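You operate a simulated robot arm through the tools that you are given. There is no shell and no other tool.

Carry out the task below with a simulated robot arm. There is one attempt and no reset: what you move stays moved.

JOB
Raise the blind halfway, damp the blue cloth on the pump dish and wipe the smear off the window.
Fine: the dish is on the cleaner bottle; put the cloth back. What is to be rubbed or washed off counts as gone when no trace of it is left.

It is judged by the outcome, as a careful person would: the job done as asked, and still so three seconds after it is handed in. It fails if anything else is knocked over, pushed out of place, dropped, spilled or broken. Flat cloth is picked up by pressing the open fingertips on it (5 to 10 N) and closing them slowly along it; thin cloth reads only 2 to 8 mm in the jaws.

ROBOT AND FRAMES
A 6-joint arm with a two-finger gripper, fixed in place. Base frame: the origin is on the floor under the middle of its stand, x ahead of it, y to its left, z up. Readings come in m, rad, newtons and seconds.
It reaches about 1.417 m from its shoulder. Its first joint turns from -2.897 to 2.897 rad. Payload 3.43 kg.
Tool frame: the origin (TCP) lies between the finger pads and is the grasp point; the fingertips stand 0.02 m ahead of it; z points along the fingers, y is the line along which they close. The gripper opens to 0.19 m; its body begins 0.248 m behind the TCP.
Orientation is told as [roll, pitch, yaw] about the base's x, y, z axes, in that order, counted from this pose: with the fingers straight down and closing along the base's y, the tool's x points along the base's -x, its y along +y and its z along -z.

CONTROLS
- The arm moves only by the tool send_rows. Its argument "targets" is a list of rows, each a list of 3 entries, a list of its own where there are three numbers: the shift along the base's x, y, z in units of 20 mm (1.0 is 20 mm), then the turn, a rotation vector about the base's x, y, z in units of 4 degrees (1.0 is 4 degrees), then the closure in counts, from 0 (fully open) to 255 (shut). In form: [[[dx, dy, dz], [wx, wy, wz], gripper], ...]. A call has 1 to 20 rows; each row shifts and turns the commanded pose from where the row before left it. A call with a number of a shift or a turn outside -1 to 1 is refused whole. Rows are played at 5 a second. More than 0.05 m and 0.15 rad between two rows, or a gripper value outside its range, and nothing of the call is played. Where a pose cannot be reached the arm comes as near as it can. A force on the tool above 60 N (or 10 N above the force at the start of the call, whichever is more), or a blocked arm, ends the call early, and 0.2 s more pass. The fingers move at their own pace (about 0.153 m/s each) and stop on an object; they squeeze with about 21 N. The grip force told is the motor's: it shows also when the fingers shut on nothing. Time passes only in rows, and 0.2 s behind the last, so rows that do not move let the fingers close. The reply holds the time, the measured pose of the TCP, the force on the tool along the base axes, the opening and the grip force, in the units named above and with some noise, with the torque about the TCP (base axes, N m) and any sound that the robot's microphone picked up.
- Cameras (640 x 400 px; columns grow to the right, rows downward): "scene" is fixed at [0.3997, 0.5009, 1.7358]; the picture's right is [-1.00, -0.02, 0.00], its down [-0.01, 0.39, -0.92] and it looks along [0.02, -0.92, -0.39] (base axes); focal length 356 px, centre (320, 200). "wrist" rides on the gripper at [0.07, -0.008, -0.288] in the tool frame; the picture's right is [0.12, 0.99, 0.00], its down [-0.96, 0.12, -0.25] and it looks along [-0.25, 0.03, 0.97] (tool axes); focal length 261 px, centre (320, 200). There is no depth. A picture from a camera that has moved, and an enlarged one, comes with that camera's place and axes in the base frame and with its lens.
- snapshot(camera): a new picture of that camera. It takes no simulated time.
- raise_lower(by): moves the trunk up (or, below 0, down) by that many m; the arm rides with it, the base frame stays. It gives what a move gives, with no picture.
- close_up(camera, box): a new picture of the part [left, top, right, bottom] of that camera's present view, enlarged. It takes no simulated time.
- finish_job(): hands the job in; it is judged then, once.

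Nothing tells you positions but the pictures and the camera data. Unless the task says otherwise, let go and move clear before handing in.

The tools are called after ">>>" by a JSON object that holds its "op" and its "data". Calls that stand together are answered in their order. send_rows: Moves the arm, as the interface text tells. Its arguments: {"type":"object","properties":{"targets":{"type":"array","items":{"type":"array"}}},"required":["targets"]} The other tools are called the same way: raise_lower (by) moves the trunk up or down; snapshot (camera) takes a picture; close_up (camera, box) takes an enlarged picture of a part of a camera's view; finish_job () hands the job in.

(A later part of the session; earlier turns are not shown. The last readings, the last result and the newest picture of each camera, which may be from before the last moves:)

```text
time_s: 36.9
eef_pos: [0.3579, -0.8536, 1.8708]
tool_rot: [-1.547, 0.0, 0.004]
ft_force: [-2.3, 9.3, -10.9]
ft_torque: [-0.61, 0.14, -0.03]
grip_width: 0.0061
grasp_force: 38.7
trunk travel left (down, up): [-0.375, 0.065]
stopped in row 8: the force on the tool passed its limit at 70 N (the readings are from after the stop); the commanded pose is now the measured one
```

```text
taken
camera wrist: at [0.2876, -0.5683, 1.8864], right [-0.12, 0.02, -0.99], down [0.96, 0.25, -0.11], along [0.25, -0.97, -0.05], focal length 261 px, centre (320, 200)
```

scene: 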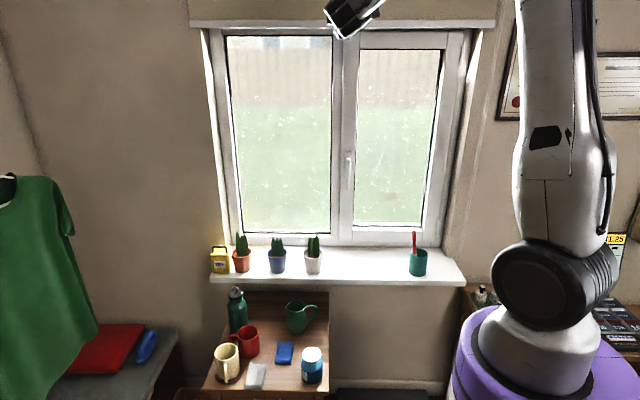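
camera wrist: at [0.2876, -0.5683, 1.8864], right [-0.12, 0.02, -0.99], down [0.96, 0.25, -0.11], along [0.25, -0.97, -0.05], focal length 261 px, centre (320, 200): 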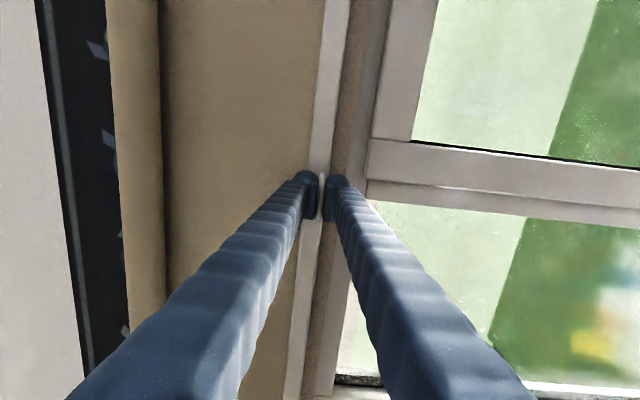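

The upper stop is at about z≈1.87, with the rail starting at about 1.13. I'll bring it down and check gently whether the start position was also the lower stop, so I know where halfway is.

>>> {"op": "send_rows", "data": {"targets": [[[0, 0, -0.2], [0, 0, 0], 255], [[0, 0, -0.5], [-0.3, 0, 0], 255], [[0, 0, -0.8], [0, 0, 0], 255], [[0, 0, -0.8], [0, 0, 0], 255], [[0, 0, -0.8], [0, 0, 0], 255], [[0, 0, -0.8], [0, 0, 0], 255], [[0, 0, -0.8], [0, 0, 0], 255], [[0, 0, -0.8], [0, 0, 0], 255], [[0, 0, -0.8], [0, 0, 0], 255], [[0, 0, -0.8], [0, 0, 0], 255], [[0, 0, -0.8], [0, 0, 0], 255], [[0, 0, -0.8], [0, 0, 0], 255], [[0, 0, -0.8], [0, 0, 0], 255], [[0, 0, -0.8], [0, 0, 0], 255], [[0, 0, -0.8], [0, 0, 0], 255], [[0, 0, -0.8], [0, 0, 0], 255], [[0, 0, -0.8], [0, 0, 0], 255], [[0, 0, -0.8], [0, 0, 0], 255], [[0, 0, -0.8], [0, 0, 0], 255], [[0, 0, -0.8], [0, 0, 0], 255]]}}

```text
time_s: 41.1
eef_pos: [0.3576, -0.8548, 1.5713]
tool_rot: [-1.571, 0.0, 0.002]
ft_force: [6.6, -0.3, -0.6]
ft_torque: [-0.02, 0.05, -0.69]
grip_width: 0.0061
grasp_force: 38.3
trunk travel left (down, up): [-0.375, 0.065]
```

>>> {"op": "send_rows", "data": {"targets": [[[0, 0, -0.8], [0, 0, 0], 255], [[0, 0, -0.8], [0, 0, 0], 255], [[0, 0, -0.8], [0, 0, 0], 255], [[0, 0, -0.8], [0, 0, 0], 255], [[0, 0, -0.8], [0, 0, 0], 255], [[0, 0, -0.8], [0, 0, 0], 255], [[0, 0, -0.8], [0, 0, 0], 255], [[0, 0, -0.8], [0, 0, 0], 255], [[0, 0, -0.8], [0, 0, 0], 255], [[0, 0, -0.8], [0, 0, 0], 255], [[0, 0, -0.8], [0, 0, 0], 255], [[0, 0, -0.8], [0, 0, 0], 255], [[0, 0, -0.8], [0, 0, 0], 255], [[0, 0, -0.8], [0, 0, 0], 255], [[0, 0, -0.8], [0, 0, 0], 255], [[0, 0, -0.8], [0, 0, 0], 255], [[0, 0, -0.8], [0, 0, 0], 255], [[0, 0, -0.8], [0, 0, 0], 255], [[0, 0, -0.8], [0, 0, 0], 255], [[0, 0, -0.8], [0, 0, 0], 255]]}}

>>> {"op": "snapshot", "data": {"camera": "wrist"}}

>>> {"op": "close_up", "data": {"camera": "wrist", "box": [260, 120, 400, 240]}}

```text
time_s: 45.3
eef_pos: [0.3586, -0.8549, 1.2496]
tool_rot: [-1.571, 0.0, 0.003]
ft_force: [-4.9, 3.1, -2.0]
ft_torque: [0.05, 0.1, -0.41]
grip_width: 0.006
grasp_force: 38.1
trunk travel left (down, up): [-0.375, 0.065]
```

```text
taken
camera wrist: at [0.2877, -0.568, 1.258], right [-0.12, 0.0, -0.99], down [0.96, 0.25, -0.11], along [0.25, -0.97, -0.03], focal length 261 px, centre (320, 200)
```

wrist: 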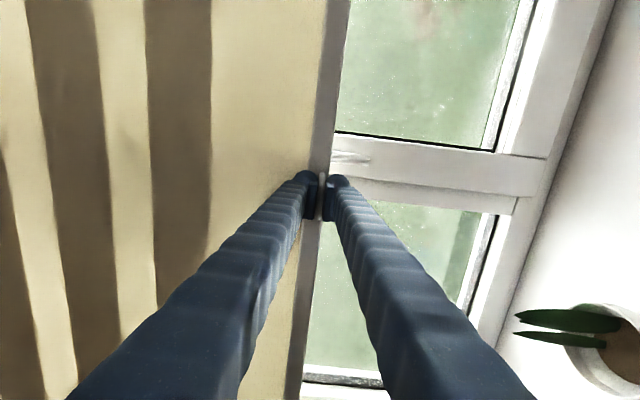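

```text
3.33 times, centred on (330, 180) of wrist
camera zoom: at [0.2877, -0.568, 1.258], right [-0.12, 0.0, -0.99], down [0.96, 0.25, -0.11], along [0.25, -0.97, -0.03], focal length 869 px, centre (287, 267)
```

zoom: 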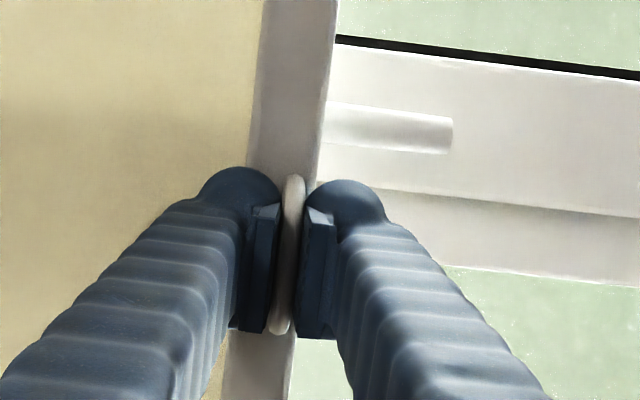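

>>> {"op": "send_rows", "data": {"targets": [[[0, 0, -0.7], [0, 0, 0], 255], [[0, 0, -0.7], [0, 0, 0], 255], [[0, 0, -0.7], [0, 0, 0], 255], [[0, 0, -0.7], [0, 0, 0], 255], [[0, 0, -0.7], [0, 0, 0], 255], [[0, 0, -0.7], [0, 0, 0], 255], [[0, 0, -0.3], [0, 0, 0], 255], [[0, 0, -0.2], [0, 0, 0], 255], [[0, 0, -0.2], [0, 0, 0], 255], [[0, 0, -0.2], [0, 0, 0], 255], [[0, 0, -0.2], [0, 0, 0], 255]]}}

```text
time_s: 47.7
eef_pos: [0.3579, -0.8546, 1.145]
tool_rot: [-1.572, -0.001, 0.004]
ft_force: [-7.7, 19.6, 0.8]
ft_torque: [-0.1, 0.15, -0.23]
grip_width: 0.0063
grasp_force: 37.6
trunk travel left (down, up): [-0.375, 0.065]
```

>>> {"op": "send_rows", "data": {"targets": [[[0, 0, -0.15], [0, 0, 0], 255], [[0, 0, -0.15], [0, 0, 0], 255], [[0, 0, -0.15], [0, 0, 0], 255], [[0, 0, -0.15], [0, 0, 0], 255]]}}

```text
time_s: 48.7
eef_pos: [0.3586, -0.8546, 1.1332]
tool_rot: [-1.573, -0.001, 0.006]
ft_force: [-5.3, 19.4, 0.9]
ft_torque: [-0.1, 0.07, -0.39]
grip_width: 0.0059
grasp_force: 38.2
trunk travel left (down, up): [-0.375, 0.065]
```

>>> {"op": "send_rows", "data": {"targets": [[[0, 0, -0.15], [0, 0, 0], 255], [[0, 0, -0.15], [0, 0, 0], 255], [[0, 0, -0.15], [0, 0, 0], 255], [[0, 0, -0.15], [0, 0, 0], 255]]}}

>>> {"op": "close_up", "data": {"camera": "wrist", "box": [260, 120, 400, 240]}}

```text
time_s: 49.7
eef_pos: [0.359, -0.8541, 1.1225]
tool_rot: [-1.573, -0.002, 0.004]
ft_force: [-2.2, 13.3, 0.9]
ft_torque: [-0.12, 0.07, 0.13]
grip_width: 0.0059
grasp_force: 37.4
trunk travel left (down, up): [-0.375, 0.065]
```

```text
3.33 times, centred on (330, 180) of wrist
camera zoom: at [0.2877, -0.5682, 1.1303], right [-0.12, 0.0, -0.99], down [0.96, 0.25, -0.11], along [0.25, -0.97, -0.03], focal length 869 px, centre (287, 267)
```

zoom: 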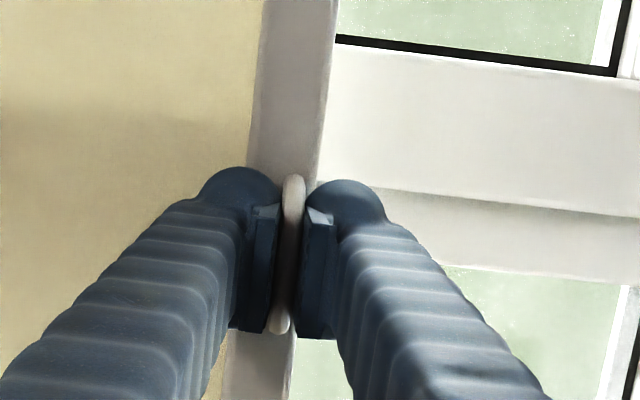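

>>> {"op": "send_rows", "data": {"targets": [[[0, 0, -0.2], [0, 0, 0], 255], [[0, 0, -0.2], [0, 0, 0], 255], [[0, 0, -0.2], [0, 0, 0], 255], [[0, 0, -0.2], [0, 0, 0], 255], [[0, 0, -0.2], [0, 0, 0], 255], [[0, 0, -0.2], [0, 0, 0], 255], [[0, 0, -0.2], [0, 0, 0], 255]]}}

>>> {"op": "snapshot", "data": {"camera": "wrist"}}

>>> {"op": "snapshot", "data": {"camera": "scene"}}

```text
time_s: 51.3
eef_pos: [0.358, -0.8542, 1.0949]
tool_rot: [-1.574, -0.003, 0.003]
ft_force: [-0.5, 0.6, 0.8]
ft_torque: [-0.15, 0.16, 0.2]
grip_width: 0.0061
grasp_force: 38.0
trunk travel left (down, up): [-0.375, 0.065]
```

```text
taken
camera wrist: at [0.2881, -0.5682, 1.102], right [-0.12, 0.0, -0.99], down [0.96, 0.25, -0.11], along [0.25, -0.97, -0.03], focal length 261 px, centre (320, 200)
```

wrist: 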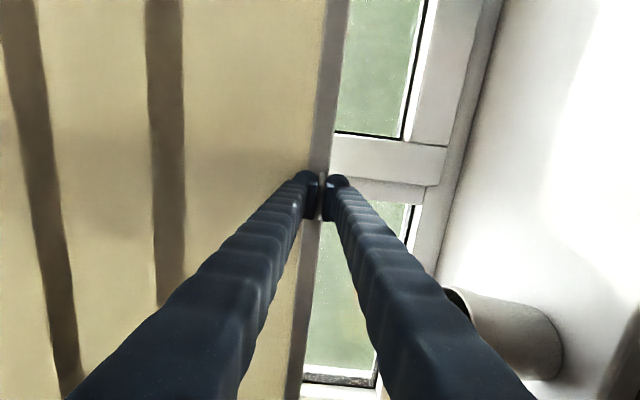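

```text
taken
```

scene: 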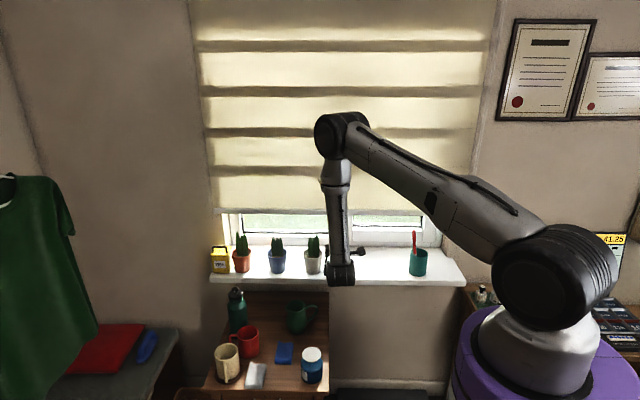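

The lower end is below where the rail started, and the upper stop is about 1.87. The window glass spans roughly 0.92 to 1.78. Halfway is therefore about 1.43, and I'll raise the rail there.

>>> {"op": "send_rows", "data": {"targets": [[[0, 0, 0.4], [0, 0, 0], 255], [[0, 0, 0.9], [0, 0, 0], 255], [[0, 0, 0.9], [0, 0, 0], 255], [[0, 0, 0.9], [0, 0, 0], 255], [[0, 0, 0.9], [0, 0, 0], 255], [[0, 0, 0.9], [0, 0, 0], 255], [[0, 0, 0.9], [0, 0, 0], 255], [[0, 0, 0.9], [0, 0, 0], 255], [[0, 0, 0.9], [0, 0, 0], 255], [[0, 0, 0.9], [0, 0, 0], 255], [[0, 0, 0.9], [0, 0, 0], 255], [[0, 0, 0.9], [0, 0, 0], 255], [[0, 0, 0.9], [0, 0, 0], 255], [[0, 0, 0.9], [0, 0, 0], 255], [[0, 0, 0.9], [0, 0, 0], 255], [[0, 0, 0.9], [0, 0, 0], 255], [[0, 0, 0.9], [0, 0, 0], 255], [[0, 0, 0.9], [0, 0, 0], 255], [[0, 0, 0.9], [0, 0, 0], 255], [[0, 0, 0.4], [0, 0, 0], 255]]}}

```text
time_s: 55.5
eef_pos: [0.3578, -0.8543, 1.4359]
tool_rot: [-1.575, 0.0, 0.004]
ft_force: [2.8, 20.4, 0.6]
ft_torque: [-0.07, 0.04, 0.52]
grip_width: 0.006
grasp_force: 37.5
trunk travel left (down, up): [-0.375, 0.065]
```

Rail at z≈1.436. I'll release it with a small opening and back straight out, then check that it stays.

>>> {"op": "send_rows", "data": {"targets": [[[0, 0, 0], [0, 0, 0], 240], [[0, 0, 0], [0, 0, 0], 220], [[0, 0, 0], [0, 0, 0], 200], [[0, 0, 0], [0, 0, 0], 190], [[0, 0.4, 0], [0, 0, 0], 190], [[0, 0.8, 0], [0, 0, 0], 190], [[0, 1, 0], [0, 0, 0], 190], [[0, 1, 0], [0, 0, 0], 190], [[0, 1, 0], [0, 0, 0], 190], [[0, 1, 0], [0, 0, 0], 190]]}}

>>> {"op": "snapshot", "data": {"camera": "wrist"}}

>>> {"op": "snapshot", "data": {"camera": "scene"}}

```text
time_s: 57.7
eef_pos: [0.3592, -0.7515, 1.434]
tool_rot: [-1.572, -0.002, 0.003]
ft_force: [-0.2, -0.4, -0.3]
ft_torque: [0.03, -0.02, -0.01]
grip_width: 0.0487
grasp_force: 0.1
trunk travel left (down, up): [-0.375, 0.065]
```

```text
taken
camera wrist: at [0.2893, -0.4644, 1.4416], right [-0.12, 0.0, -0.99], down [0.96, 0.25, -0.11], along [0.25, -0.97, -0.03], focal length 261 px, centre (320, 200)
```

wrist: 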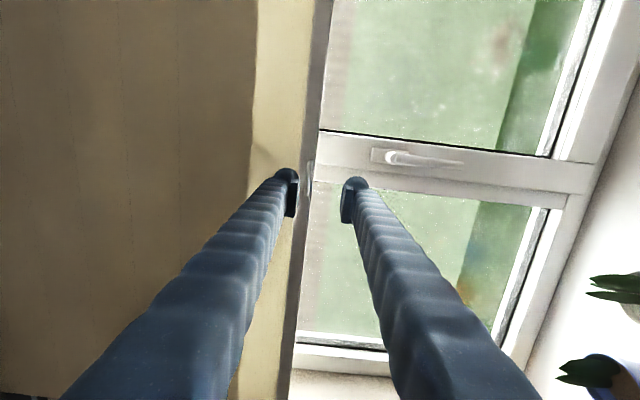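

```text
taken
```

scene: 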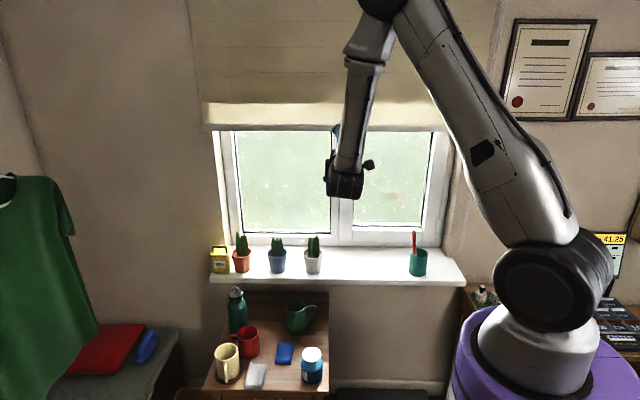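

>>> {"op": "close_up", "data": {"camera": "scene", "box": [200, 90, 340, 170]}}

>>> {"op": "send_rows", "data": {"targets": [[[0, 0.5, 0], [0, 0, 0], 190], [[0, 0.5, 0], [0, 0, 0], 190], [[0, 0, 0], [0, 0, 0], 190], [[0, 0, 0], [0, 0, 0], 190], [[0, 0, 0], [0, 0, 0], 190], [[0, 0, 0], [0, 0, 0], 190], [[0, 0, 0], [0, 0, 0], 190], [[0, 0, 0], [0, 0, 0], 190]]}}

>>> {"op": "close_up", "data": {"camera": "scene", "box": [200, 90, 340, 170]}}

>>> {"op": "close_up", "data": {"camera": "wrist", "box": [320, 0, 640, 200]}}

```text
4.57 times, centred on (270, 130) of scene
camera zoom: at [0.3997, 0.5009, 1.7358], right [-1.0, -0.02, 0.0], down [-0.01, 0.39, -0.92], along [0.02, -0.92, -0.39], focal length 1627 px, centre (549, 520)
```

zoom: 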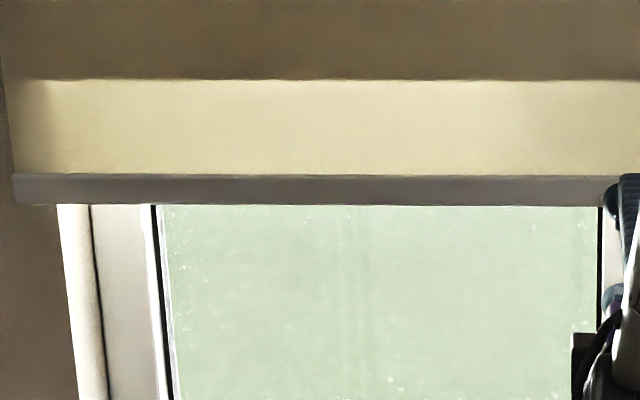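

```text
time_s: 59.5
eef_pos: [0.3594, -0.731, 1.433]
tool_rot: [-1.573, -0.001, 0.004]
ft_force: [0.6, -0.2, 0.6]
ft_torque: [-0.03, 0.01, 0.02]
grip_width: 0.0485
grasp_force: 0.1
trunk travel left (down, up): [-0.375, 0.065]
```

```text
4.57 times, centred on (270, 130) of scene
camera zoom: at [0.3997, 0.5009, 1.7358], right [-1.0, -0.02, 0.0], down [-0.01, 0.39, -0.92], along [0.02, -0.92, -0.39], focal length 1627 px, centre (549, 520)
```

zoom: 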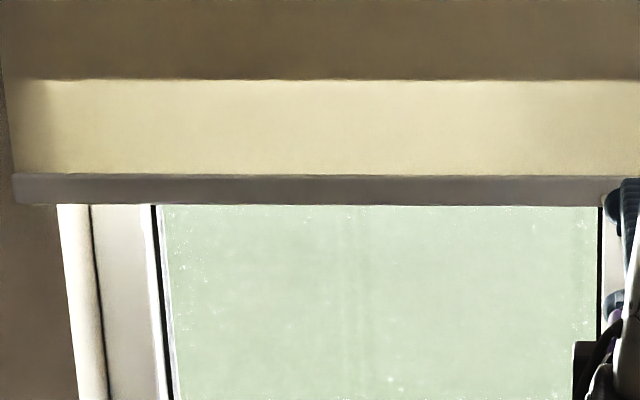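

```text
2.00 times, centred on (480, 100) of wrist
camera zoom: at [0.2883, -0.4452, 1.4418], right [-0.12, 0.0, -0.99], down [0.96, 0.25, -0.11], along [0.25, -0.97, -0.03], focal length 521 px, centre (0, 400)
```

zoom: 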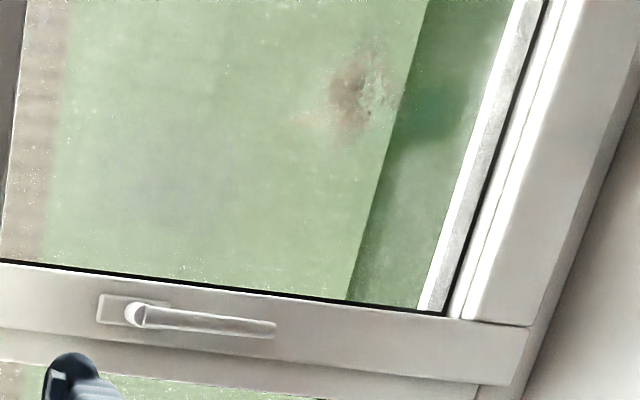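

The blind stays put on its own. Next I'll turn the fingers down and move above the table with the blue cloth.

>>> {"op": "send_rows", "data": {"targets": [[[0.9, 0.15, -1], [0, 0, 0], 175], [[0.9, 0.15, -1], [0, 0, 0], 175], [[0.9, 0.15, -1], [0, 0, 0], 175], [[0.9, 0.15, -1], [0, 0, 0], 175], [[0.9, 0.15, -1], [0, 0, 0], 175], [[0.9, 0.15, -1], [0, 0, 0], 175], [[0.9, 0.15, -1], [0, 0, 0], 175], [[0.9, 0.15, -1], [0, 0, 0], 175], [[0.9, 0.15, -1], [0, 0, 0], 175], [[0, 0.2, 0], [1, 0, 0], 150], [[0, 0.2, 0], [1, 0, 0], 150], [[0, 0.2, 0], [1, 0, 0], 150], [[0, 0.2, 0], [1, 0, 0], 150], [[0, 0.2, 0], [1, 0, 0], 150], [[0, 0.2, 0], [1, 0, 0], 150], [[0, 0.2, 0], [1, 0, 0], 150], [[0, 0.2, 0], [1, 0, 0], 150], [[0, 0.2, 0], [1, 0, 0], 150], [[0, 0.2, 0], [1, 0, 0], 150]]}}

```text
time_s: 63.5
eef_pos: [0.519, -0.6634, 1.2542]
tool_rot: [-0.875, -0.001, 0.002]
ft_force: [-0.6, -0.3, 1.0]
ft_torque: [-0.02, 0.0, 0.06]
grip_width: 0.0783
grasp_force: 0.0
trunk travel left (down, up): [-0.375, 0.065]
```

>>> {"op": "send_rows", "data": {"targets": [[[0.14, 0.57, -0.7], [1, 0, 0], 150], [[0.14, 0.57, -0.7], [1, 0, 0], 150], [[0.14, 0.57, -0.7], [1, 0, 0], 150], [[0.14, 0.57, -0.7], [1, 0, 0], 150], [[0.14, 0.57, -0.7], [1, 0, 0], 150], [[0.14, 0.57, -0.7], [1, 0, 0], 150], [[0.14, 0.57, -0.7], [1, 0, 0], 150], [[0.14, 0.57, -0.7], [1, 0, 0], 150], [[0.14, 0.57, -0.7], [1, 0, 0], 150], [[0.14, 0.57, -0.7], [1, 0, 0], 150], [[0.14, 0.57, -0.7], [1, 0, 0], 150], [[0.14, 0.57, -0.7], [1, 0, 0], 150], [[0.14, 0.57, -0.7], [0.53, 0, 0], 150]]}}

>>> {"op": "snapshot", "data": {"camera": "wrist"}}

>>> {"op": "snapshot", "data": {"camera": "scene"}}

```text
time_s: 66.3
eef_pos: [0.5569, -0.5154, 1.0697]
tool_rot: [0.003, -0.001, -0.001]
ft_force: [-0.2, 0.1, -0.7]
ft_torque: [-0.02, 0.03, -0.02]
grip_width: 0.0786
grasp_force: 0.0
trunk travel left (down, up): [-0.375, 0.065]
```

```text
taken
camera wrist: at [0.4872, -0.5262, 1.357], right [-0.12, 0.99, 0.0], down [0.96, 0.11, 0.25], along [0.25, 0.03, -0.97], focal length 261 px, centre (320, 200)
```

wrist: 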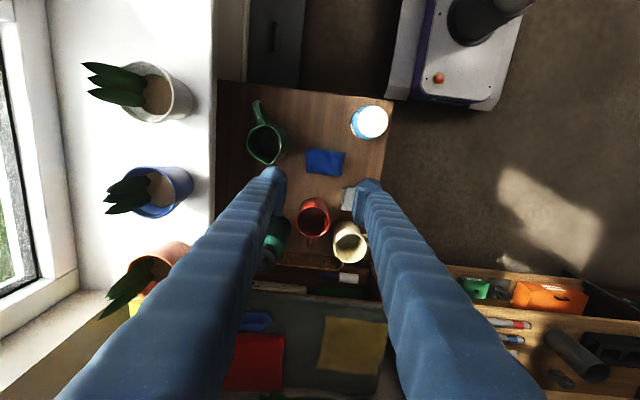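

```text
taken
```

scene: 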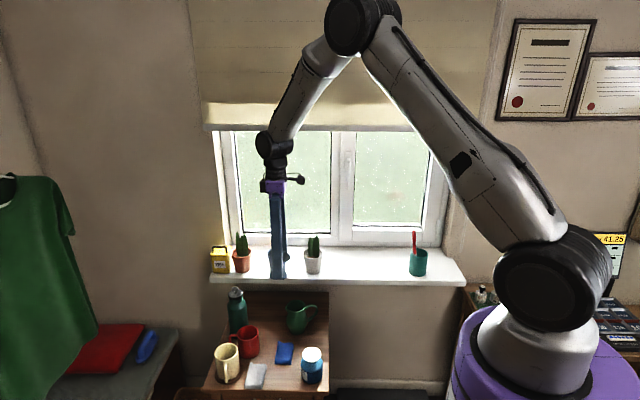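

>>> {"op": "close_up", "data": {"camera": "wrist", "box": [220, 80, 400, 260]}}

```text
2.22 times, centred on (310, 170) of wrist
camera zoom: at [0.4872, -0.5262, 1.357], right [-0.12, 0.99, 0.0], down [0.96, 0.11, 0.25], along [0.25, 0.03, -0.97], focal length 579 px, centre (342, 267)
```

zoom: 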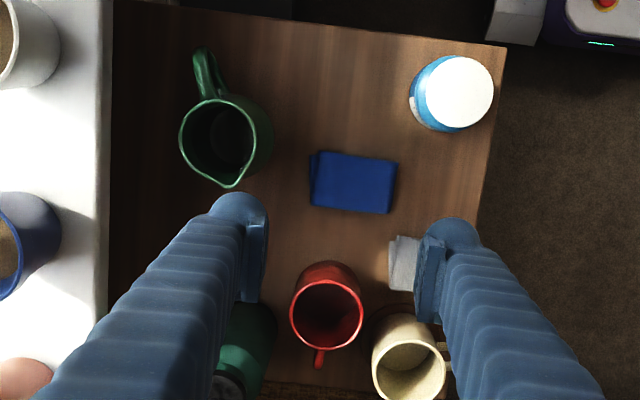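

The cloth is a folded pad about 0.10 × 0.065 m, centred near (0.56, -0.504), and lined up with base y. I'll come down over it with the fingers about 7 cm apart.

>>> {"op": "send_rows", "data": {"targets": [[[0.15, 0.57, -1], [0, 0, 0], 161], [[0, 0, -1], [0, 0, 0], 161], [[0, 0, -1], [0, 0, 0], 161], [[0, 0, -1], [0, 0, 0], 161], [[0, 0, -1], [0, 0, 0], 161], [[0, 0, -1], [0, 0, 0], 161], [[0, 0, -1], [0, 0, 0], 161], [[0, 0, -1], [0, 0, 0], 161], [[0, 0, -1], [0, 0, 0], 161], [[0, 0, -1], [0, 0, 0], 161], [[0, 0, -1], [0, 0, 0], 161], [[0, 0, -1], [0, 0, 0], 161], [[0, 0, -1], [0, 0, 0], 161], [[0, 0, -1], [0, 0, 0], 161], [[0, 0, -1], [0, 0, 0], 161], [[0, 0, -1], [0, 0, 0], 161]]}}

>>> {"op": "snapshot", "data": {"camera": "wrist"}}

>>> {"op": "close_up", "data": {"camera": "scene", "box": [180, 270, 360, 400]}}

```text
time_s: 69.7
eef_pos: [0.5598, -0.5051, 0.7505]
tool_rot: [0.0, -0.001, -0.003]
ft_force: [0.4, -0.5, 0.5]
ft_torque: [0.02, 0.01, 0.04]
grip_width: 0.0701
grasp_force: 0.2
trunk travel left (down, up): [-0.375, 0.065]
```

```text
taken
camera wrist: at [0.49, -0.5151, 1.0385], right [-0.12, 0.99, 0.0], down [0.96, 0.11, 0.25], along [0.25, 0.03, -0.97], focal length 261 px, centre (320, 200)
```

wrist: 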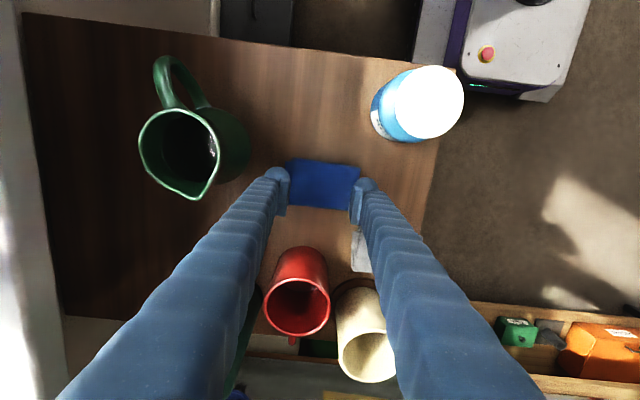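

```text
3.08 times, centred on (270, 335) of scene
camera zoom: at [0.3997, 0.5009, 1.7358], right [-1.0, -0.02, 0.0], down [-0.01, 0.39, -0.92], along [0.02, -0.92, -0.39], focal length 1095 px, centre (474, -215)
```

zoom: 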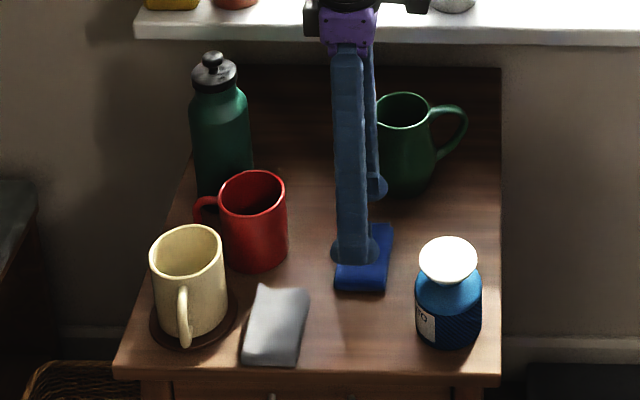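

>>> {"op": "send_rows", "data": {"targets": [[[0, 0.1, -0.5], [0, 0, 0], 161], [[0, 0, -0.5], [0, 0, 0], 161], [[0, 0, -0.5], [0, 0, 0], 161], [[0, 0, -0.3], [0, 0, 0], 161], [[0, 0, -0.2], [0, 0, 0], 161], [[0, 0, 0], [0, 0, 0], 161]]}}

```text
time_s: 70.8
eef_pos: [0.5606, -0.5055, 0.7218]
tool_rot: [-0.004, -0.007, -0.002]
ft_force: [-11.6, 6.9, 31.9]
ft_torque: [-0.1, 0.37, -0.12]
grip_width: 0.0723
grasp_force: 20.6
trunk travel left (down, up): [-0.375, 0.065]
stopped in row 5: the force on the tool passed its limit at 67 N (the readings are from after the stop); the commanded pose is now the measured one
```

Contact came sooner than I expected, and harder. I'll ease up to the 5–10 N range.

>>> {"op": "send_rows", "data": {"targets": [[[0, 0, 0.1], [0, 0, 0], 161], [[0, 0, 0.05], [0, 0, 0], 161], [[0, 0, 0], [0, 0, 0], 161]]}}

>>> {"op": "snapshot", "data": {"camera": "wrist"}}

>>> {"op": "close_up", "data": {"camera": "scene", "box": [180, 270, 360, 400]}}

```text
time_s: 71.6
eef_pos: [0.5605, -0.506, 0.7212]
tool_rot: [-0.004, -0.008, -0.002]
ft_force: [-9.1, 4.6, 20.0]
ft_torque: [0.06, 0.23, -0.04]
grip_width: 0.0722
grasp_force: 21.4
trunk travel left (down, up): [-0.375, 0.065]
```

```text
taken
camera wrist: at [0.4902, -0.5146, 1.0093], right [-0.12, 0.99, 0.0], down [0.96, 0.11, 0.25], along [0.25, 0.03, -0.97], focal length 261 px, centre (320, 200)
```

wrist: 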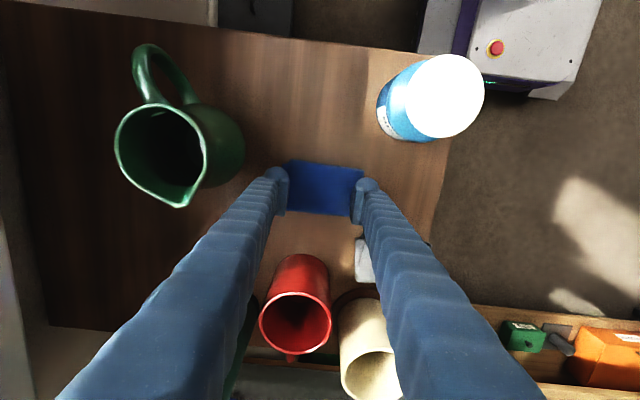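

```text
3.08 times, centred on (270, 335) of scene
camera zoom: at [0.3997, 0.5009, 1.7358], right [-1.0, -0.02, 0.0], down [-0.01, 0.39, -0.92], along [0.02, -0.92, -0.39], focal length 1095 px, centre (474, -215)
```

zoom: 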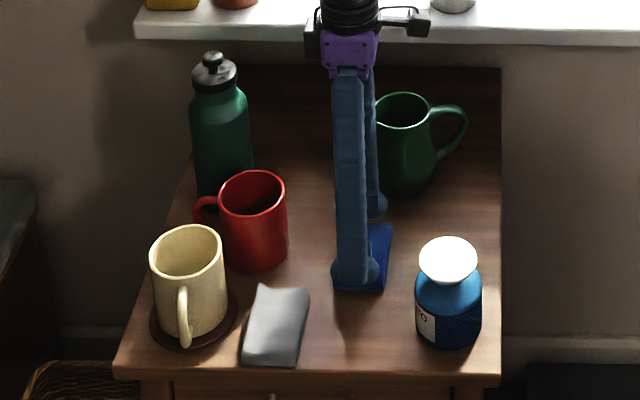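

>>> {"op": "send_rows", "data": {"targets": [[[0, 0, 0.1], [0, 0, 0], 161], [[0, 0, 0.05], [0, 0, 0], 161], [[0, 0, 0], [0, 0, 0], 161]]}}

```text
time_s: 72.4
eef_pos: [0.5629, -0.5068, 0.7249]
tool_rot: [-0.003, -0.005, -0.003]
ft_force: [-0.1, 0.2, -0.3]
ft_torque: [0.01, -0.03, -0.03]
grip_width: 0.0699
grasp_force: 0.0
trunk travel left (down, up): [-0.375, 0.065]
```

>>> {"op": "send_rows", "data": {"targets": [[[-0.12, 0, -0.1], [0, 0, 0], 161], [[0, 0, 0], [0, 0, 0], 161]]}}

```text
time_s: 73.0
eef_pos: [0.5602, -0.5061, 0.7229]
tool_rot: [-0.004, -0.007, -0.002]
ft_force: [3.5, -2.2, 9.1]
ft_torque: [0.0, -0.03, 0.0]
grip_width: 0.0709
grasp_force: 0.7
trunk travel left (down, up): [-0.375, 0.065]
```

Contact is at about 9 N. Now I'll close slowly along the cloth.

>>> {"op": "send_rows", "data": {"targets": [[[0, 0, 0], [0, 0, 0], 166], [[0, 0, 0], [0, 0, 0], 171], [[0, 0, 0], [0, 0, 0], 176], [[0, 0, 0], [0, 0, 0], 181], [[0, 0, 0], [0, 0, 0], 186], [[0, 0, 0], [0, 0, 0], 191], [[0, 0, 0], [0, 0, 0], 196]]}}

>>> {"op": "close_up", "data": {"camera": "wrist", "box": [240, 120, 400, 240]}}

>>> {"op": "close_up", "data": {"camera": "scene", "box": [240, 320, 340, 390]}}

```text
time_s: 74.6
eef_pos: [0.5592, -0.5055, 0.7251]
tool_rot: [-0.005, -0.009, -0.001]
ft_force: [6.1, -3.9, 50.3]
ft_torque: [0.84, 0.16, -0.05]
grip_width: 0.0636
grasp_force: 20.9
trunk travel left (down, up): [-0.375, 0.065]
```

```text
3.33 times, centred on (320, 180) of wrist
camera zoom: at [0.4873, -0.5142, 1.0122], right [-0.12, 0.99, -0.01], down [0.96, 0.12, 0.26], along [0.25, 0.02, -0.97], focal length 869 px, centre (320, 267)
```

zoom: 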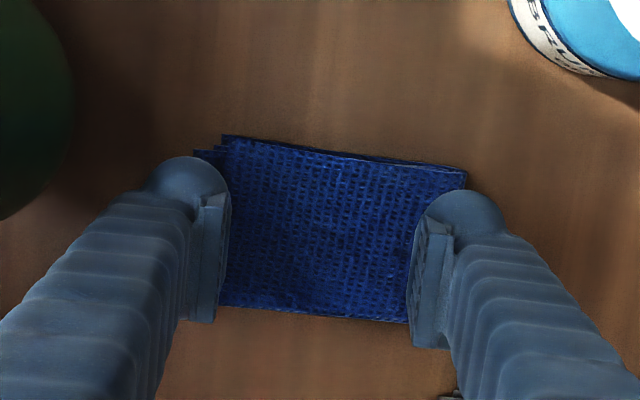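

```text
5.71 times, centred on (290, 355) of scene
camera zoom: at [0.3997, 0.5009, 1.7358], right [-1.0, -0.02, 0.0], down [-0.01, 0.39, -0.92], along [0.02, -0.92, -0.39], focal length 2033 px, centre (491, -686)
```

zoom: 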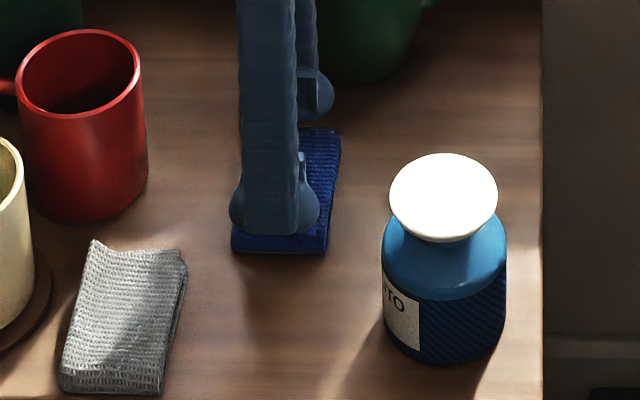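

>>> {"op": "send_rows", "data": {"targets": [[[0, 0, 0.1], [0, 0, 0], 196], [[0, 0, 0], [0, 0, 0], 196]]}}

```text
time_s: 75.2
eef_pos: [0.5599, -0.5044, 0.7263]
tool_rot: [-0.004, -0.007, 0.0]
ft_force: [6.4, -5.6, 32.0]
ft_torque: [0.69, -0.15, -0.17]
grip_width: 0.0631
grasp_force: 20.8
trunk travel left (down, up): [-0.375, 0.065]
```

>>> {"op": "send_rows", "data": {"targets": [[[0, 0, 0.1], [0, 0, 0], 196], [[0, 0, 0.05], [0, 0, 0], 196], [[0, 0, 0], [0, 0, 0], 196]]}}

>>> {"op": "close_up", "data": {"camera": "wrist", "box": [240, 120, 400, 240]}}

```text
time_s: 76.0
eef_pos: [0.5562, -0.5024, 0.727]
tool_rot: [0.001, -0.003, -0.004]
ft_force: [-3.0, 0.6, 6.7]
ft_torque: [0.04, 0.06, 0.01]
grip_width: 0.0427
grasp_force: 0.1
trunk travel left (down, up): [-0.375, 0.065]
```

```text
3.33 times, centred on (320, 180) of wrist
camera zoom: at [0.4861, -0.5129, 1.0147], right [-0.12, 0.99, 0.0], down [0.96, 0.11, 0.25], along [0.25, 0.03, -0.97], focal length 869 px, centre (320, 267)
```

zoom: 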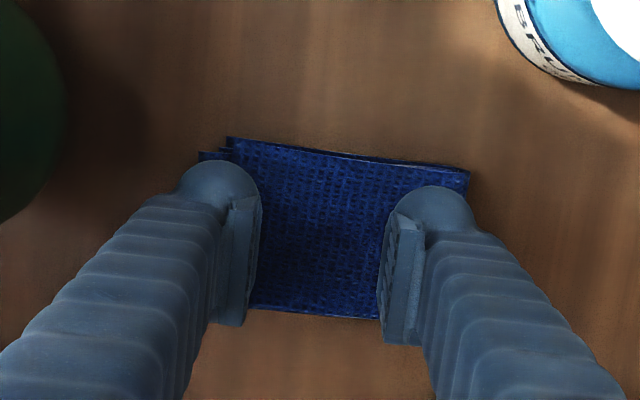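

The fingertips reach further as they close, so I need to rise slightly while closing to keep the pressure light.

>>> {"op": "send_rows", "data": {"targets": [[[0, 0, 0.02], [0, 0, 0], 200], [[0, 0, 0.02], [0, 0, 0], 204], [[0, 0, 0.02], [0, 0, 0], 208], [[0, 0, 0.02], [0, 0, 0], 212]]}}

>>> {"op": "close_up", "data": {"camera": "wrist", "box": [240, 120, 400, 240]}}

```text
time_s: 77.0
eef_pos: [0.5598, -0.5055, 0.7284]
tool_rot: [-0.002, -0.004, -0.004]
ft_force: [0.6, 0.2, 0.2]
ft_torque: [0.01, -0.02, -0.03]
grip_width: 0.0319
grasp_force: 0.0
trunk travel left (down, up): [-0.375, 0.065]
```

```text
3.33 times, centred on (320, 180) of wrist
camera zoom: at [0.4885, -0.5146, 1.0166], right [-0.12, 0.99, 0.0], down [0.96, 0.11, 0.25], along [0.25, 0.03, -0.97], focal length 869 px, centre (320, 267)
```

zoom: 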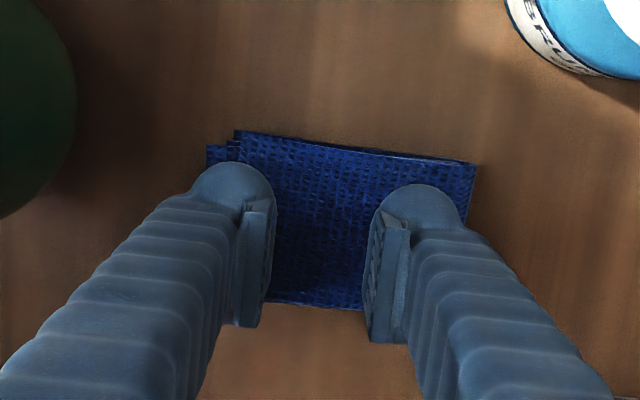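

>>> {"op": "send_rows", "data": {"targets": [[[0, 0, -0.06], [0, 0, 0], 212], [[0, 0, 0], [0, 0, 0], 212]]}}

```text
time_s: 77.6
eef_pos: [0.5602, -0.5064, 0.7277]
tool_rot: [-0.004, -0.005, -0.001]
ft_force: [0.7, -0.8, -0.1]
ft_torque: [0.02, -0.04, -0.01]
grip_width: 0.0322
grasp_force: 0.1
trunk travel left (down, up): [-0.375, 0.065]
```

>>> {"op": "send_rows", "data": {"targets": [[[0, 0, -0.06], [0, 0, 0], 212], [[0, 0, 0], [0, 0, 0], 212]]}}

```text
time_s: 78.2
eef_pos: [0.5589, -0.5061, 0.7282]
tool_rot: [-0.003, -0.006, -0.002]
ft_force: [-0.7, 1.5, 10.9]
ft_torque: [0.1, 0.04, -0.02]
grip_width: 0.0321
grasp_force: 0.0
trunk travel left (down, up): [-0.375, 0.065]
```

>>> {"op": "send_rows", "data": {"targets": [[[0, 0, 0], [0, 0, 0], 215], [[0, 0, 0], [0, 0, 0], 218], [[0, 0, 0], [0, 0, 0], 221]]}}

>>> {"op": "close_up", "data": {"camera": "wrist", "box": [240, 120, 400, 240]}}

```text
time_s: 79.0
eef_pos: [0.56, -0.5065, 0.7278]
tool_rot: [-0.003, -0.008, -0.002]
ft_force: [1.0, -0.4, 14.2]
ft_torque: [0.12, 0.0, -0.01]
grip_width: 0.0236
grasp_force: 0.0
trunk travel left (down, up): [-0.375, 0.065]
```

```text
3.33 times, centred on (320, 180) of wrist
camera zoom: at [0.4881, -0.5147, 1.0144], right [-0.12, 0.99, 0.0], down [0.96, 0.11, 0.25], along [0.25, 0.03, -0.97], focal length 869 px, centre (320, 267)
```

zoom: 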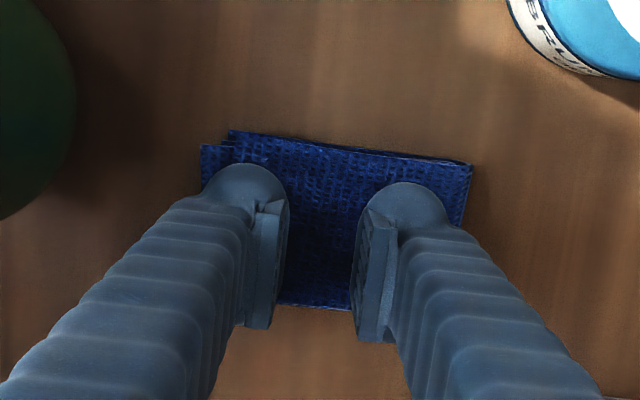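

>>> {"op": "send_rows", "data": {"targets": [[[0, 0, 0], [0, 0, 0], 224], [[0, 0, 0], [0, 0, 0], 227], [[0, 0, 0.01], [0, 0, 0], 230], [[0, 0, 0.01], [0, 0, 0], 233]]}}

>>> {"op": "close_up", "data": {"camera": "wrist", "box": [240, 120, 400, 240]}}

```text
time_s: 80.0
eef_pos: [0.559, -0.5055, 0.7269]
tool_rot: [-0.004, -0.006, -0.003]
ft_force: [-2.0, -2.1, 12.7]
ft_torque: [0.03, 0.07, 0.02]
grip_width: 0.0144
grasp_force: 0.0
trunk travel left (down, up): [-0.375, 0.065]
```

```text
3.33 times, centred on (320, 180) of wrist
camera zoom: at [0.4879, -0.5145, 1.0144], right [-0.12, 0.99, 0.0], down [0.96, 0.11, 0.25], along [0.25, 0.03, -0.97], focal length 869 px, centre (320, 267)
```

zoom: 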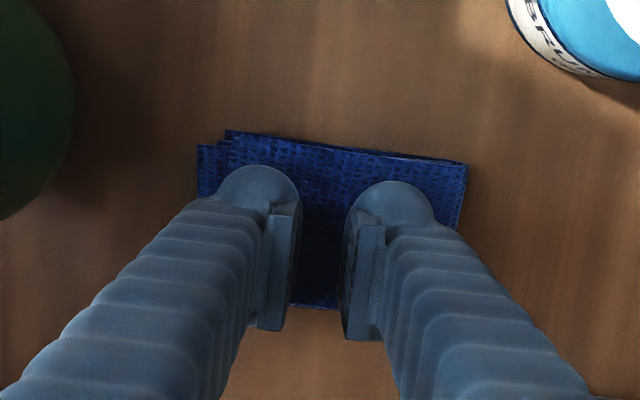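

>>> {"op": "send_rows", "data": {"targets": [[[0, 0, 0], [0, 0, 0], 236], [[0, 0, 0], [0, 0, 0], 239], [[0, 0, 0], [0, 0, 0], 242], [[0, 0, 0], [0, 0, 0], 245], [[0, 0, 0], [0, 0, 0], 248], [[0, 0, 0], [0, 0, 0], 251], [[0, 0, 0], [0, 0, 0], 255], [[0, 0, 0], [0, 0, 0], 255]]}}

>>> {"op": "close_up", "data": {"camera": "wrist", "box": [240, 120, 400, 240]}}

>>> {"op": "close_up", "data": {"camera": "scene", "box": [240, 320, 340, 390]}}

```text
time_s: 81.8
eef_pos: [0.5588, -0.5066, 0.7266]
tool_rot: [-0.003, -0.005, -0.001]
ft_force: [0.2, -1.2, 6.9]
ft_torque: [-0.01, -0.02, 0.03]
grip_width: 0.006
grasp_force: 20.4
trunk travel left (down, up): [-0.375, 0.065]
```

```text
3.33 times, centred on (320, 180) of wrist
camera zoom: at [0.4883, -0.5145, 1.0142], right [-0.12, 0.99, 0.0], down [0.96, 0.11, 0.25], along [0.25, 0.03, -0.97], focal length 869 px, centre (320, 267)
```

zoom: 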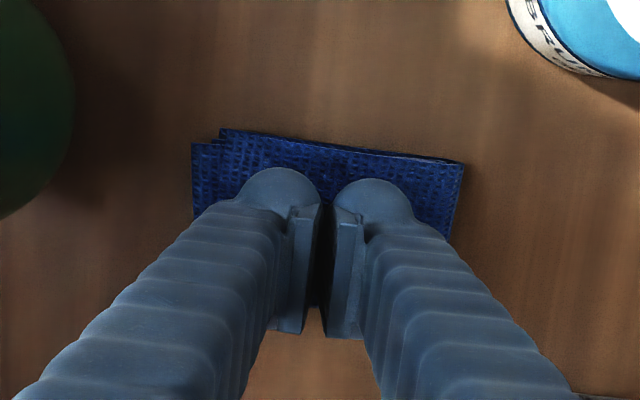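

```text
5.71 times, centred on (290, 355) of scene
camera zoom: at [0.3997, 0.5009, 1.7358], right [-1.0, -0.02, 0.0], down [-0.01, 0.39, -0.92], along [0.02, -0.92, -0.39], focal length 2033 px, centre (491, -686)
```

zoom: 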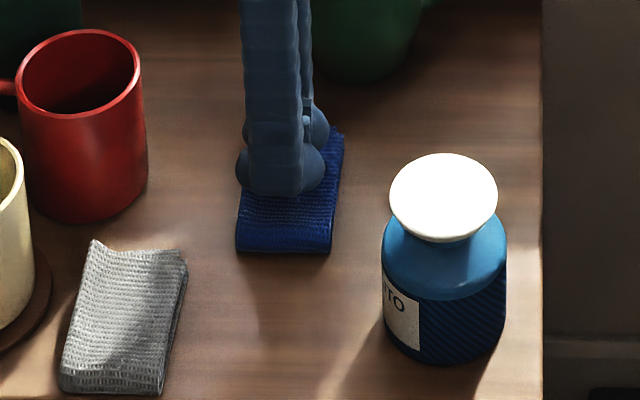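

The jaws read 6 mm at 20 N, which means the cloth is pinched. I'll lift gently to check.

>>> {"op": "send_rows", "data": {"targets": [[[0, 0, 0.2], [0, 0, 0], 255], [[0, 0, 0.3], [0, 0, 0], 255], [[0, 0, 0.5], [0, 0, 0], 255], [[0, 0, 0.5], [0, 0, 0], 255], [[0, 0, 0.5], [0, 0, 0], 255]]}}

>>> {"op": "close_up", "data": {"camera": "wrist", "box": [240, 120, 400, 240]}}

>>> {"op": "close_up", "data": {"camera": "scene", "box": [240, 300, 340, 390]}}

```text
time_s: 83.0
eef_pos: [0.5601, -0.5053, 0.7669]
tool_rot: [-0.003, -0.005, -0.003]
ft_force: [0.5, -0.3, -0.2]
ft_torque: [0.03, -0.02, 0.0]
grip_width: 0.0005
grasp_force: 21.3
trunk travel left (down, up): [-0.375, 0.065]
```

```text
3.33 times, centred on (320, 180) of wrist
camera zoom: at [0.489, -0.5146, 1.0548], right [-0.12, 0.99, 0.0], down [0.96, 0.11, 0.25], along [0.25, 0.03, -0.97], focal length 869 px, centre (320, 267)
```

zoom: 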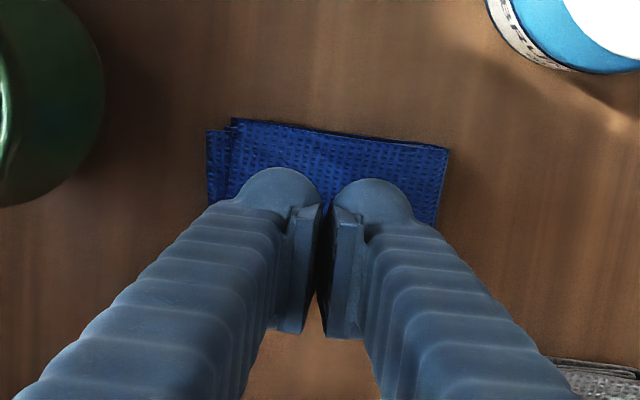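

```text
4.44 times, centred on (290, 345) of scene
camera zoom: at [0.3997, 0.5009, 1.7358], right [-1.0, -0.02, 0.0], down [-0.01, 0.39, -0.92], along [0.02, -0.92, -0.39], focal length 1582 px, centre (453, -444)
```

zoom: 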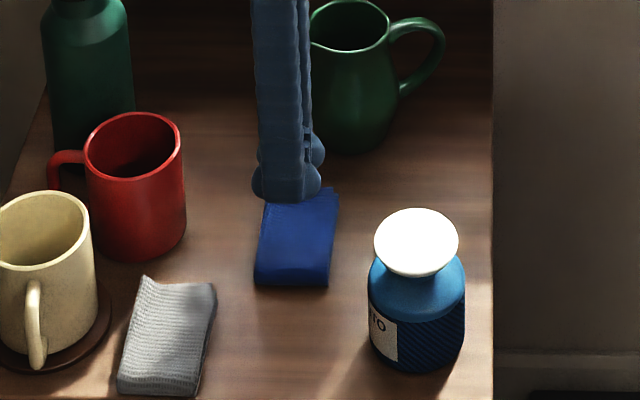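

The cloth slipped out because the pinch was too shallow. I'll rise a little to see its present shape.

>>> {"op": "send_rows", "data": {"targets": [[[0, 0, 1], [0, 0, 0], 200], [[0, 0, 1], [0, 0, 0], 161], [[0, 0, 1], [0, 0, 0], 100]]}}

>>> {"op": "close_up", "data": {"camera": "wrist", "box": [260, 120, 380, 220]}}

>>> {"op": "close_up", "data": {"camera": "scene", "box": [250, 325, 330, 385]}}

```text
time_s: 83.8
eef_pos: [0.5607, -0.5056, 0.8276]
tool_rot: [-0.003, -0.004, -0.002]
ft_force: [-1.2, 0.0, 0.5]
ft_torque: [0.01, -0.03, 0.03]
grip_width: 0.1155
grasp_force: 0.1
trunk travel left (down, up): [-0.375, 0.065]
```

```text
4.00 times, centred on (320, 170) of wrist
camera zoom: at [0.4889, -0.5143, 1.115], right [-0.12, 0.99, 0.0], down [0.96, 0.11, 0.25], along [0.25, 0.03, -0.97], focal length 1043 px, centre (320, 320)
```

zoom: 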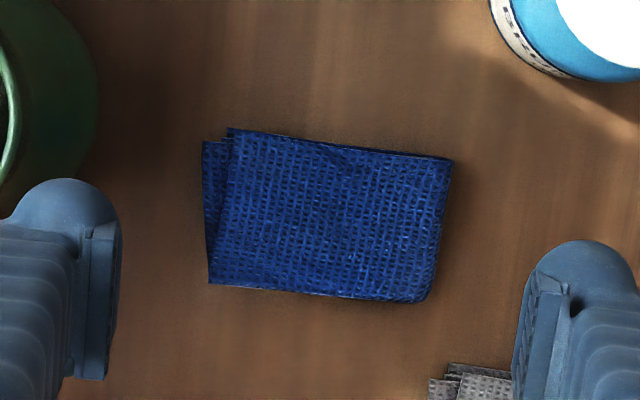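

```text
6.67 times, centred on (290, 355) of scene
camera zoom: at [0.3997, 0.5009, 1.7358], right [-1.0, -0.02, 0.0], down [-0.01, 0.39, -0.92], along [0.02, -0.92, -0.39], focal length 2372 px, centre (520, -833)
```

zoom: 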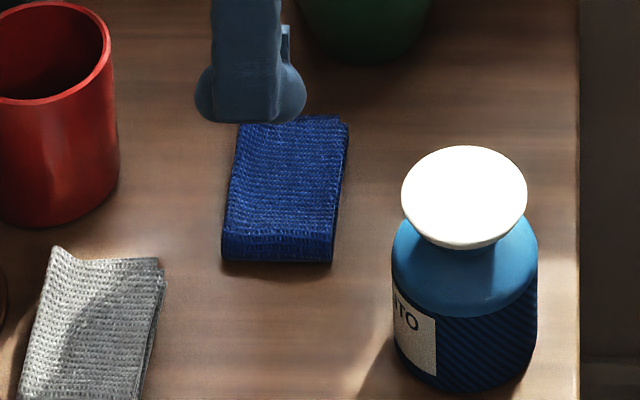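

The cloth is a folded pad about 1 cm thick. I'll turn the gripper 90° so the fingers close across its short side with the tips close to the table, which should take much more of the cloth.

>>> {"op": "send_rows", "data": {"targets": [[[0, 0, 1], [0, 0, 1], 100], [[0, 0, 1], [0, 0, 1], 100], [[0, 0, 1], [0, 0, 1], 100], [[0, 0, 1], [0, 0, 1], 100], [[0, 0, 0], [0, 0, 1], 100], [[0, 0, 0], [0, 0, 1], 100], [[0, 0, 0], [0, 0, 1], 100], [[0, 0, 0], [0, 0, 1], 100], [[0, 0, 0], [0, 0, 1], 100], [[0, 0, 0], [0, 0, 1], 100], [[0, 0, 0], [0, 0, 1], 100], [[0, 0, 0], [0, 0, 1], 100], [[0, 0, 0], [0, 0, 1], 100], [[0, 0, 0], [0, 0, 1], 100], [[0, 0, 0], [0, 0, 1], 100], [[0, 0, 0], [0, 0, 1], 100], [[0, 0, 0], [0, 0, 1], 100], [[0, 0, 0], [0, 0, 1], 100], [[0, 0, 0], [0, 0, 1], 100], [[0, 0, 0], [0, 0, 1], 100]]}}

```text
time_s: 88.0
eef_pos: [0.5596, -0.5053, 0.9078]
tool_rot: [-0.002, -0.007, 1.396]
ft_force: [-0.4, -0.2, 0.5]
ft_torque: [-0.01, -0.02, -0.03]
grip_width: 0.1155
grasp_force: 0.0
trunk travel left (down, up): [-0.375, 0.065]
```

>>> {"op": "send_rows", "data": {"targets": [[[-0.2, 0.1, 0], [0, 0.05, 1], 120], [[-0.2, 0, 0], [0, 0.05, 1], 120], [[0, 0, 0], [0, 0, 0.9], 120]]}}

>>> {"op": "snapshot", "data": {"camera": "wrist"}}

>>> {"op": "close_up", "data": {"camera": "wrist", "box": [240, 120, 400, 240]}}

```text
time_s: 88.8
eef_pos: [0.5516, -0.5036, 0.9076]
tool_rot: [0.005, -0.006, 1.6]
ft_force: [0.6, 0.1, -0.2]
ft_torque: [-0.01, -0.04, 0.0]
grip_width: 0.1006
grasp_force: 0.1
trunk travel left (down, up): [-0.375, 0.065]
```

```text
taken
camera wrist: at [0.5641, -0.5766, 1.1946], right [-0.99, -0.15, 0.0], down [-0.14, 0.96, 0.25], along [-0.04, 0.25, -0.97], focal length 261 px, centre (320, 200)
```

wrist: 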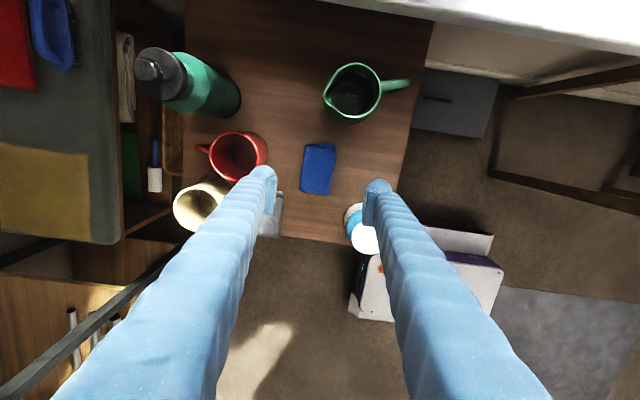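

```text
3.33 times, centred on (320, 180) of wrist
camera zoom: at [0.5641, -0.5766, 1.1946], right [-0.99, -0.15, 0.0], down [-0.14, 0.96, 0.25], along [-0.04, 0.25, -0.97], focal length 869 px, centre (320, 267)
```

zoom: 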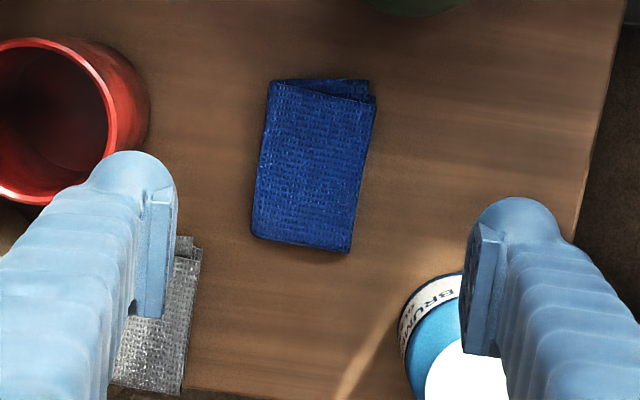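

>>> {"op": "send_rows", "data": {"targets": [[[0.17, -0.1, -1], [0, 0, 0], 148], [[0, 0, -1], [0, 0, 0], 148], [[0, 0, -1], [0, 0, 0], 148], [[0, 0, -1], [0, 0, 0], 148], [[0, 0, -1], [0, 0, 0], 148], [[0, 0, -1], [0, 0, 0], 148], [[0, 0, -1], [0, 0, 0], 148], [[0, 0, -1], [0, 0, 0], 148], [[0, 0, -0.6], [0, 0, 0], 148]]}}

>>> {"op": "close_up", "data": {"camera": "wrist", "box": [220, 100, 420, 240]}}

>>> {"op": "close_up", "data": {"camera": "scene", "box": [240, 310, 340, 390]}}

```text
time_s: 90.8
eef_pos: [0.5543, -0.5054, 0.7339]
tool_rot: [0.005, -0.006, 1.596]
ft_force: [-0.6, -0.5, -0.4]
ft_torque: [0.0, 0.0, -0.01]
grip_width: 0.0799
grasp_force: 0.0
trunk travel left (down, up): [-0.375, 0.065]
```

```text
2.86 times, centred on (320, 170) of wrist
camera zoom: at [0.5674, -0.5795, 1.0211], right [-0.99, -0.15, 0.0], down [-0.14, 0.96, 0.25], along [-0.04, 0.25, -0.97], focal length 745 px, centre (320, 286)
```

zoom: 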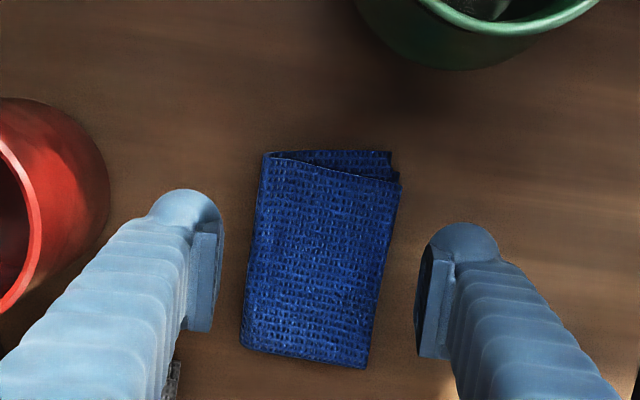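

```text
5.00 times, centred on (290, 350) of scene
camera zoom: at [0.3997, 0.5009, 1.7358], right [-1.0, -0.02, 0.0], down [-0.01, 0.39, -0.92], along [0.02, -0.92, -0.39], focal length 1779 px, centre (470, -550)
```

zoom: 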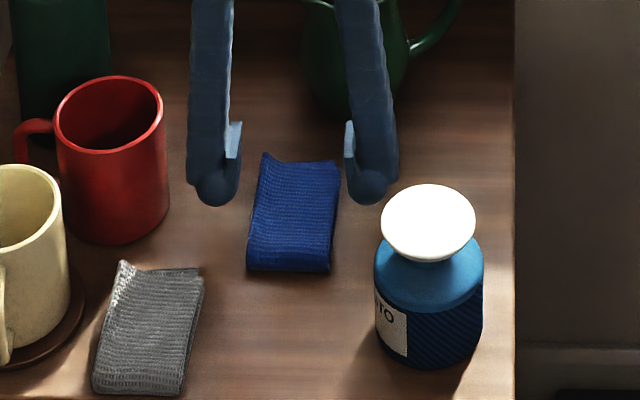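

>>> {"op": "send_rows", "data": {"targets": [[[0, 0, -0.3], [0, 0, 0], 148], [[0, 0, -0.2], [0, 0, 0], 148], [[0, 0, -0.1], [0, 0, 0], 148]]}}

```text
time_s: 91.6
eef_pos: [0.5541, -0.5061, 0.7213]
tool_rot: [0.005, -0.005, 1.597]
ft_force: [-0.3, -0.5, -0.4]
ft_torque: [-0.03, 0.01, 0.01]
grip_width: 0.0795
grasp_force: 0.1
trunk travel left (down, up): [-0.375, 0.065]
```

>>> {"op": "send_rows", "data": {"targets": [[[0, 0, -0.1], [0, 0, 0], 148], [[0, 0, -0.1], [0, 0, 0], 148]]}}

```text
time_s: 92.2
eef_pos: [0.555, -0.5066, 0.718]
tool_rot: [0.005, -0.006, 1.598]
ft_force: [0.6, 0.1, -0.4]
ft_torque: [-0.02, -0.04, 0.01]
grip_width: 0.0798
grasp_force: 0.1
trunk travel left (down, up): [-0.375, 0.065]
```

>>> {"op": "send_rows", "data": {"targets": [[[0, 0, -0.1], [0, 0, 0], 148], [[0, 0, -0.1], [0, 0, 0], 148]]}}

```text
time_s: 92.8
eef_pos: [0.5562, -0.5078, 0.7145]
tool_rot: [0.004, -0.006, 1.597]
ft_force: [1.1, -0.3, -0.4]
ft_torque: [-0.02, 0.04, 0.01]
grip_width: 0.0799
grasp_force: 0.0
trunk travel left (down, up): [-0.375, 0.065]
```

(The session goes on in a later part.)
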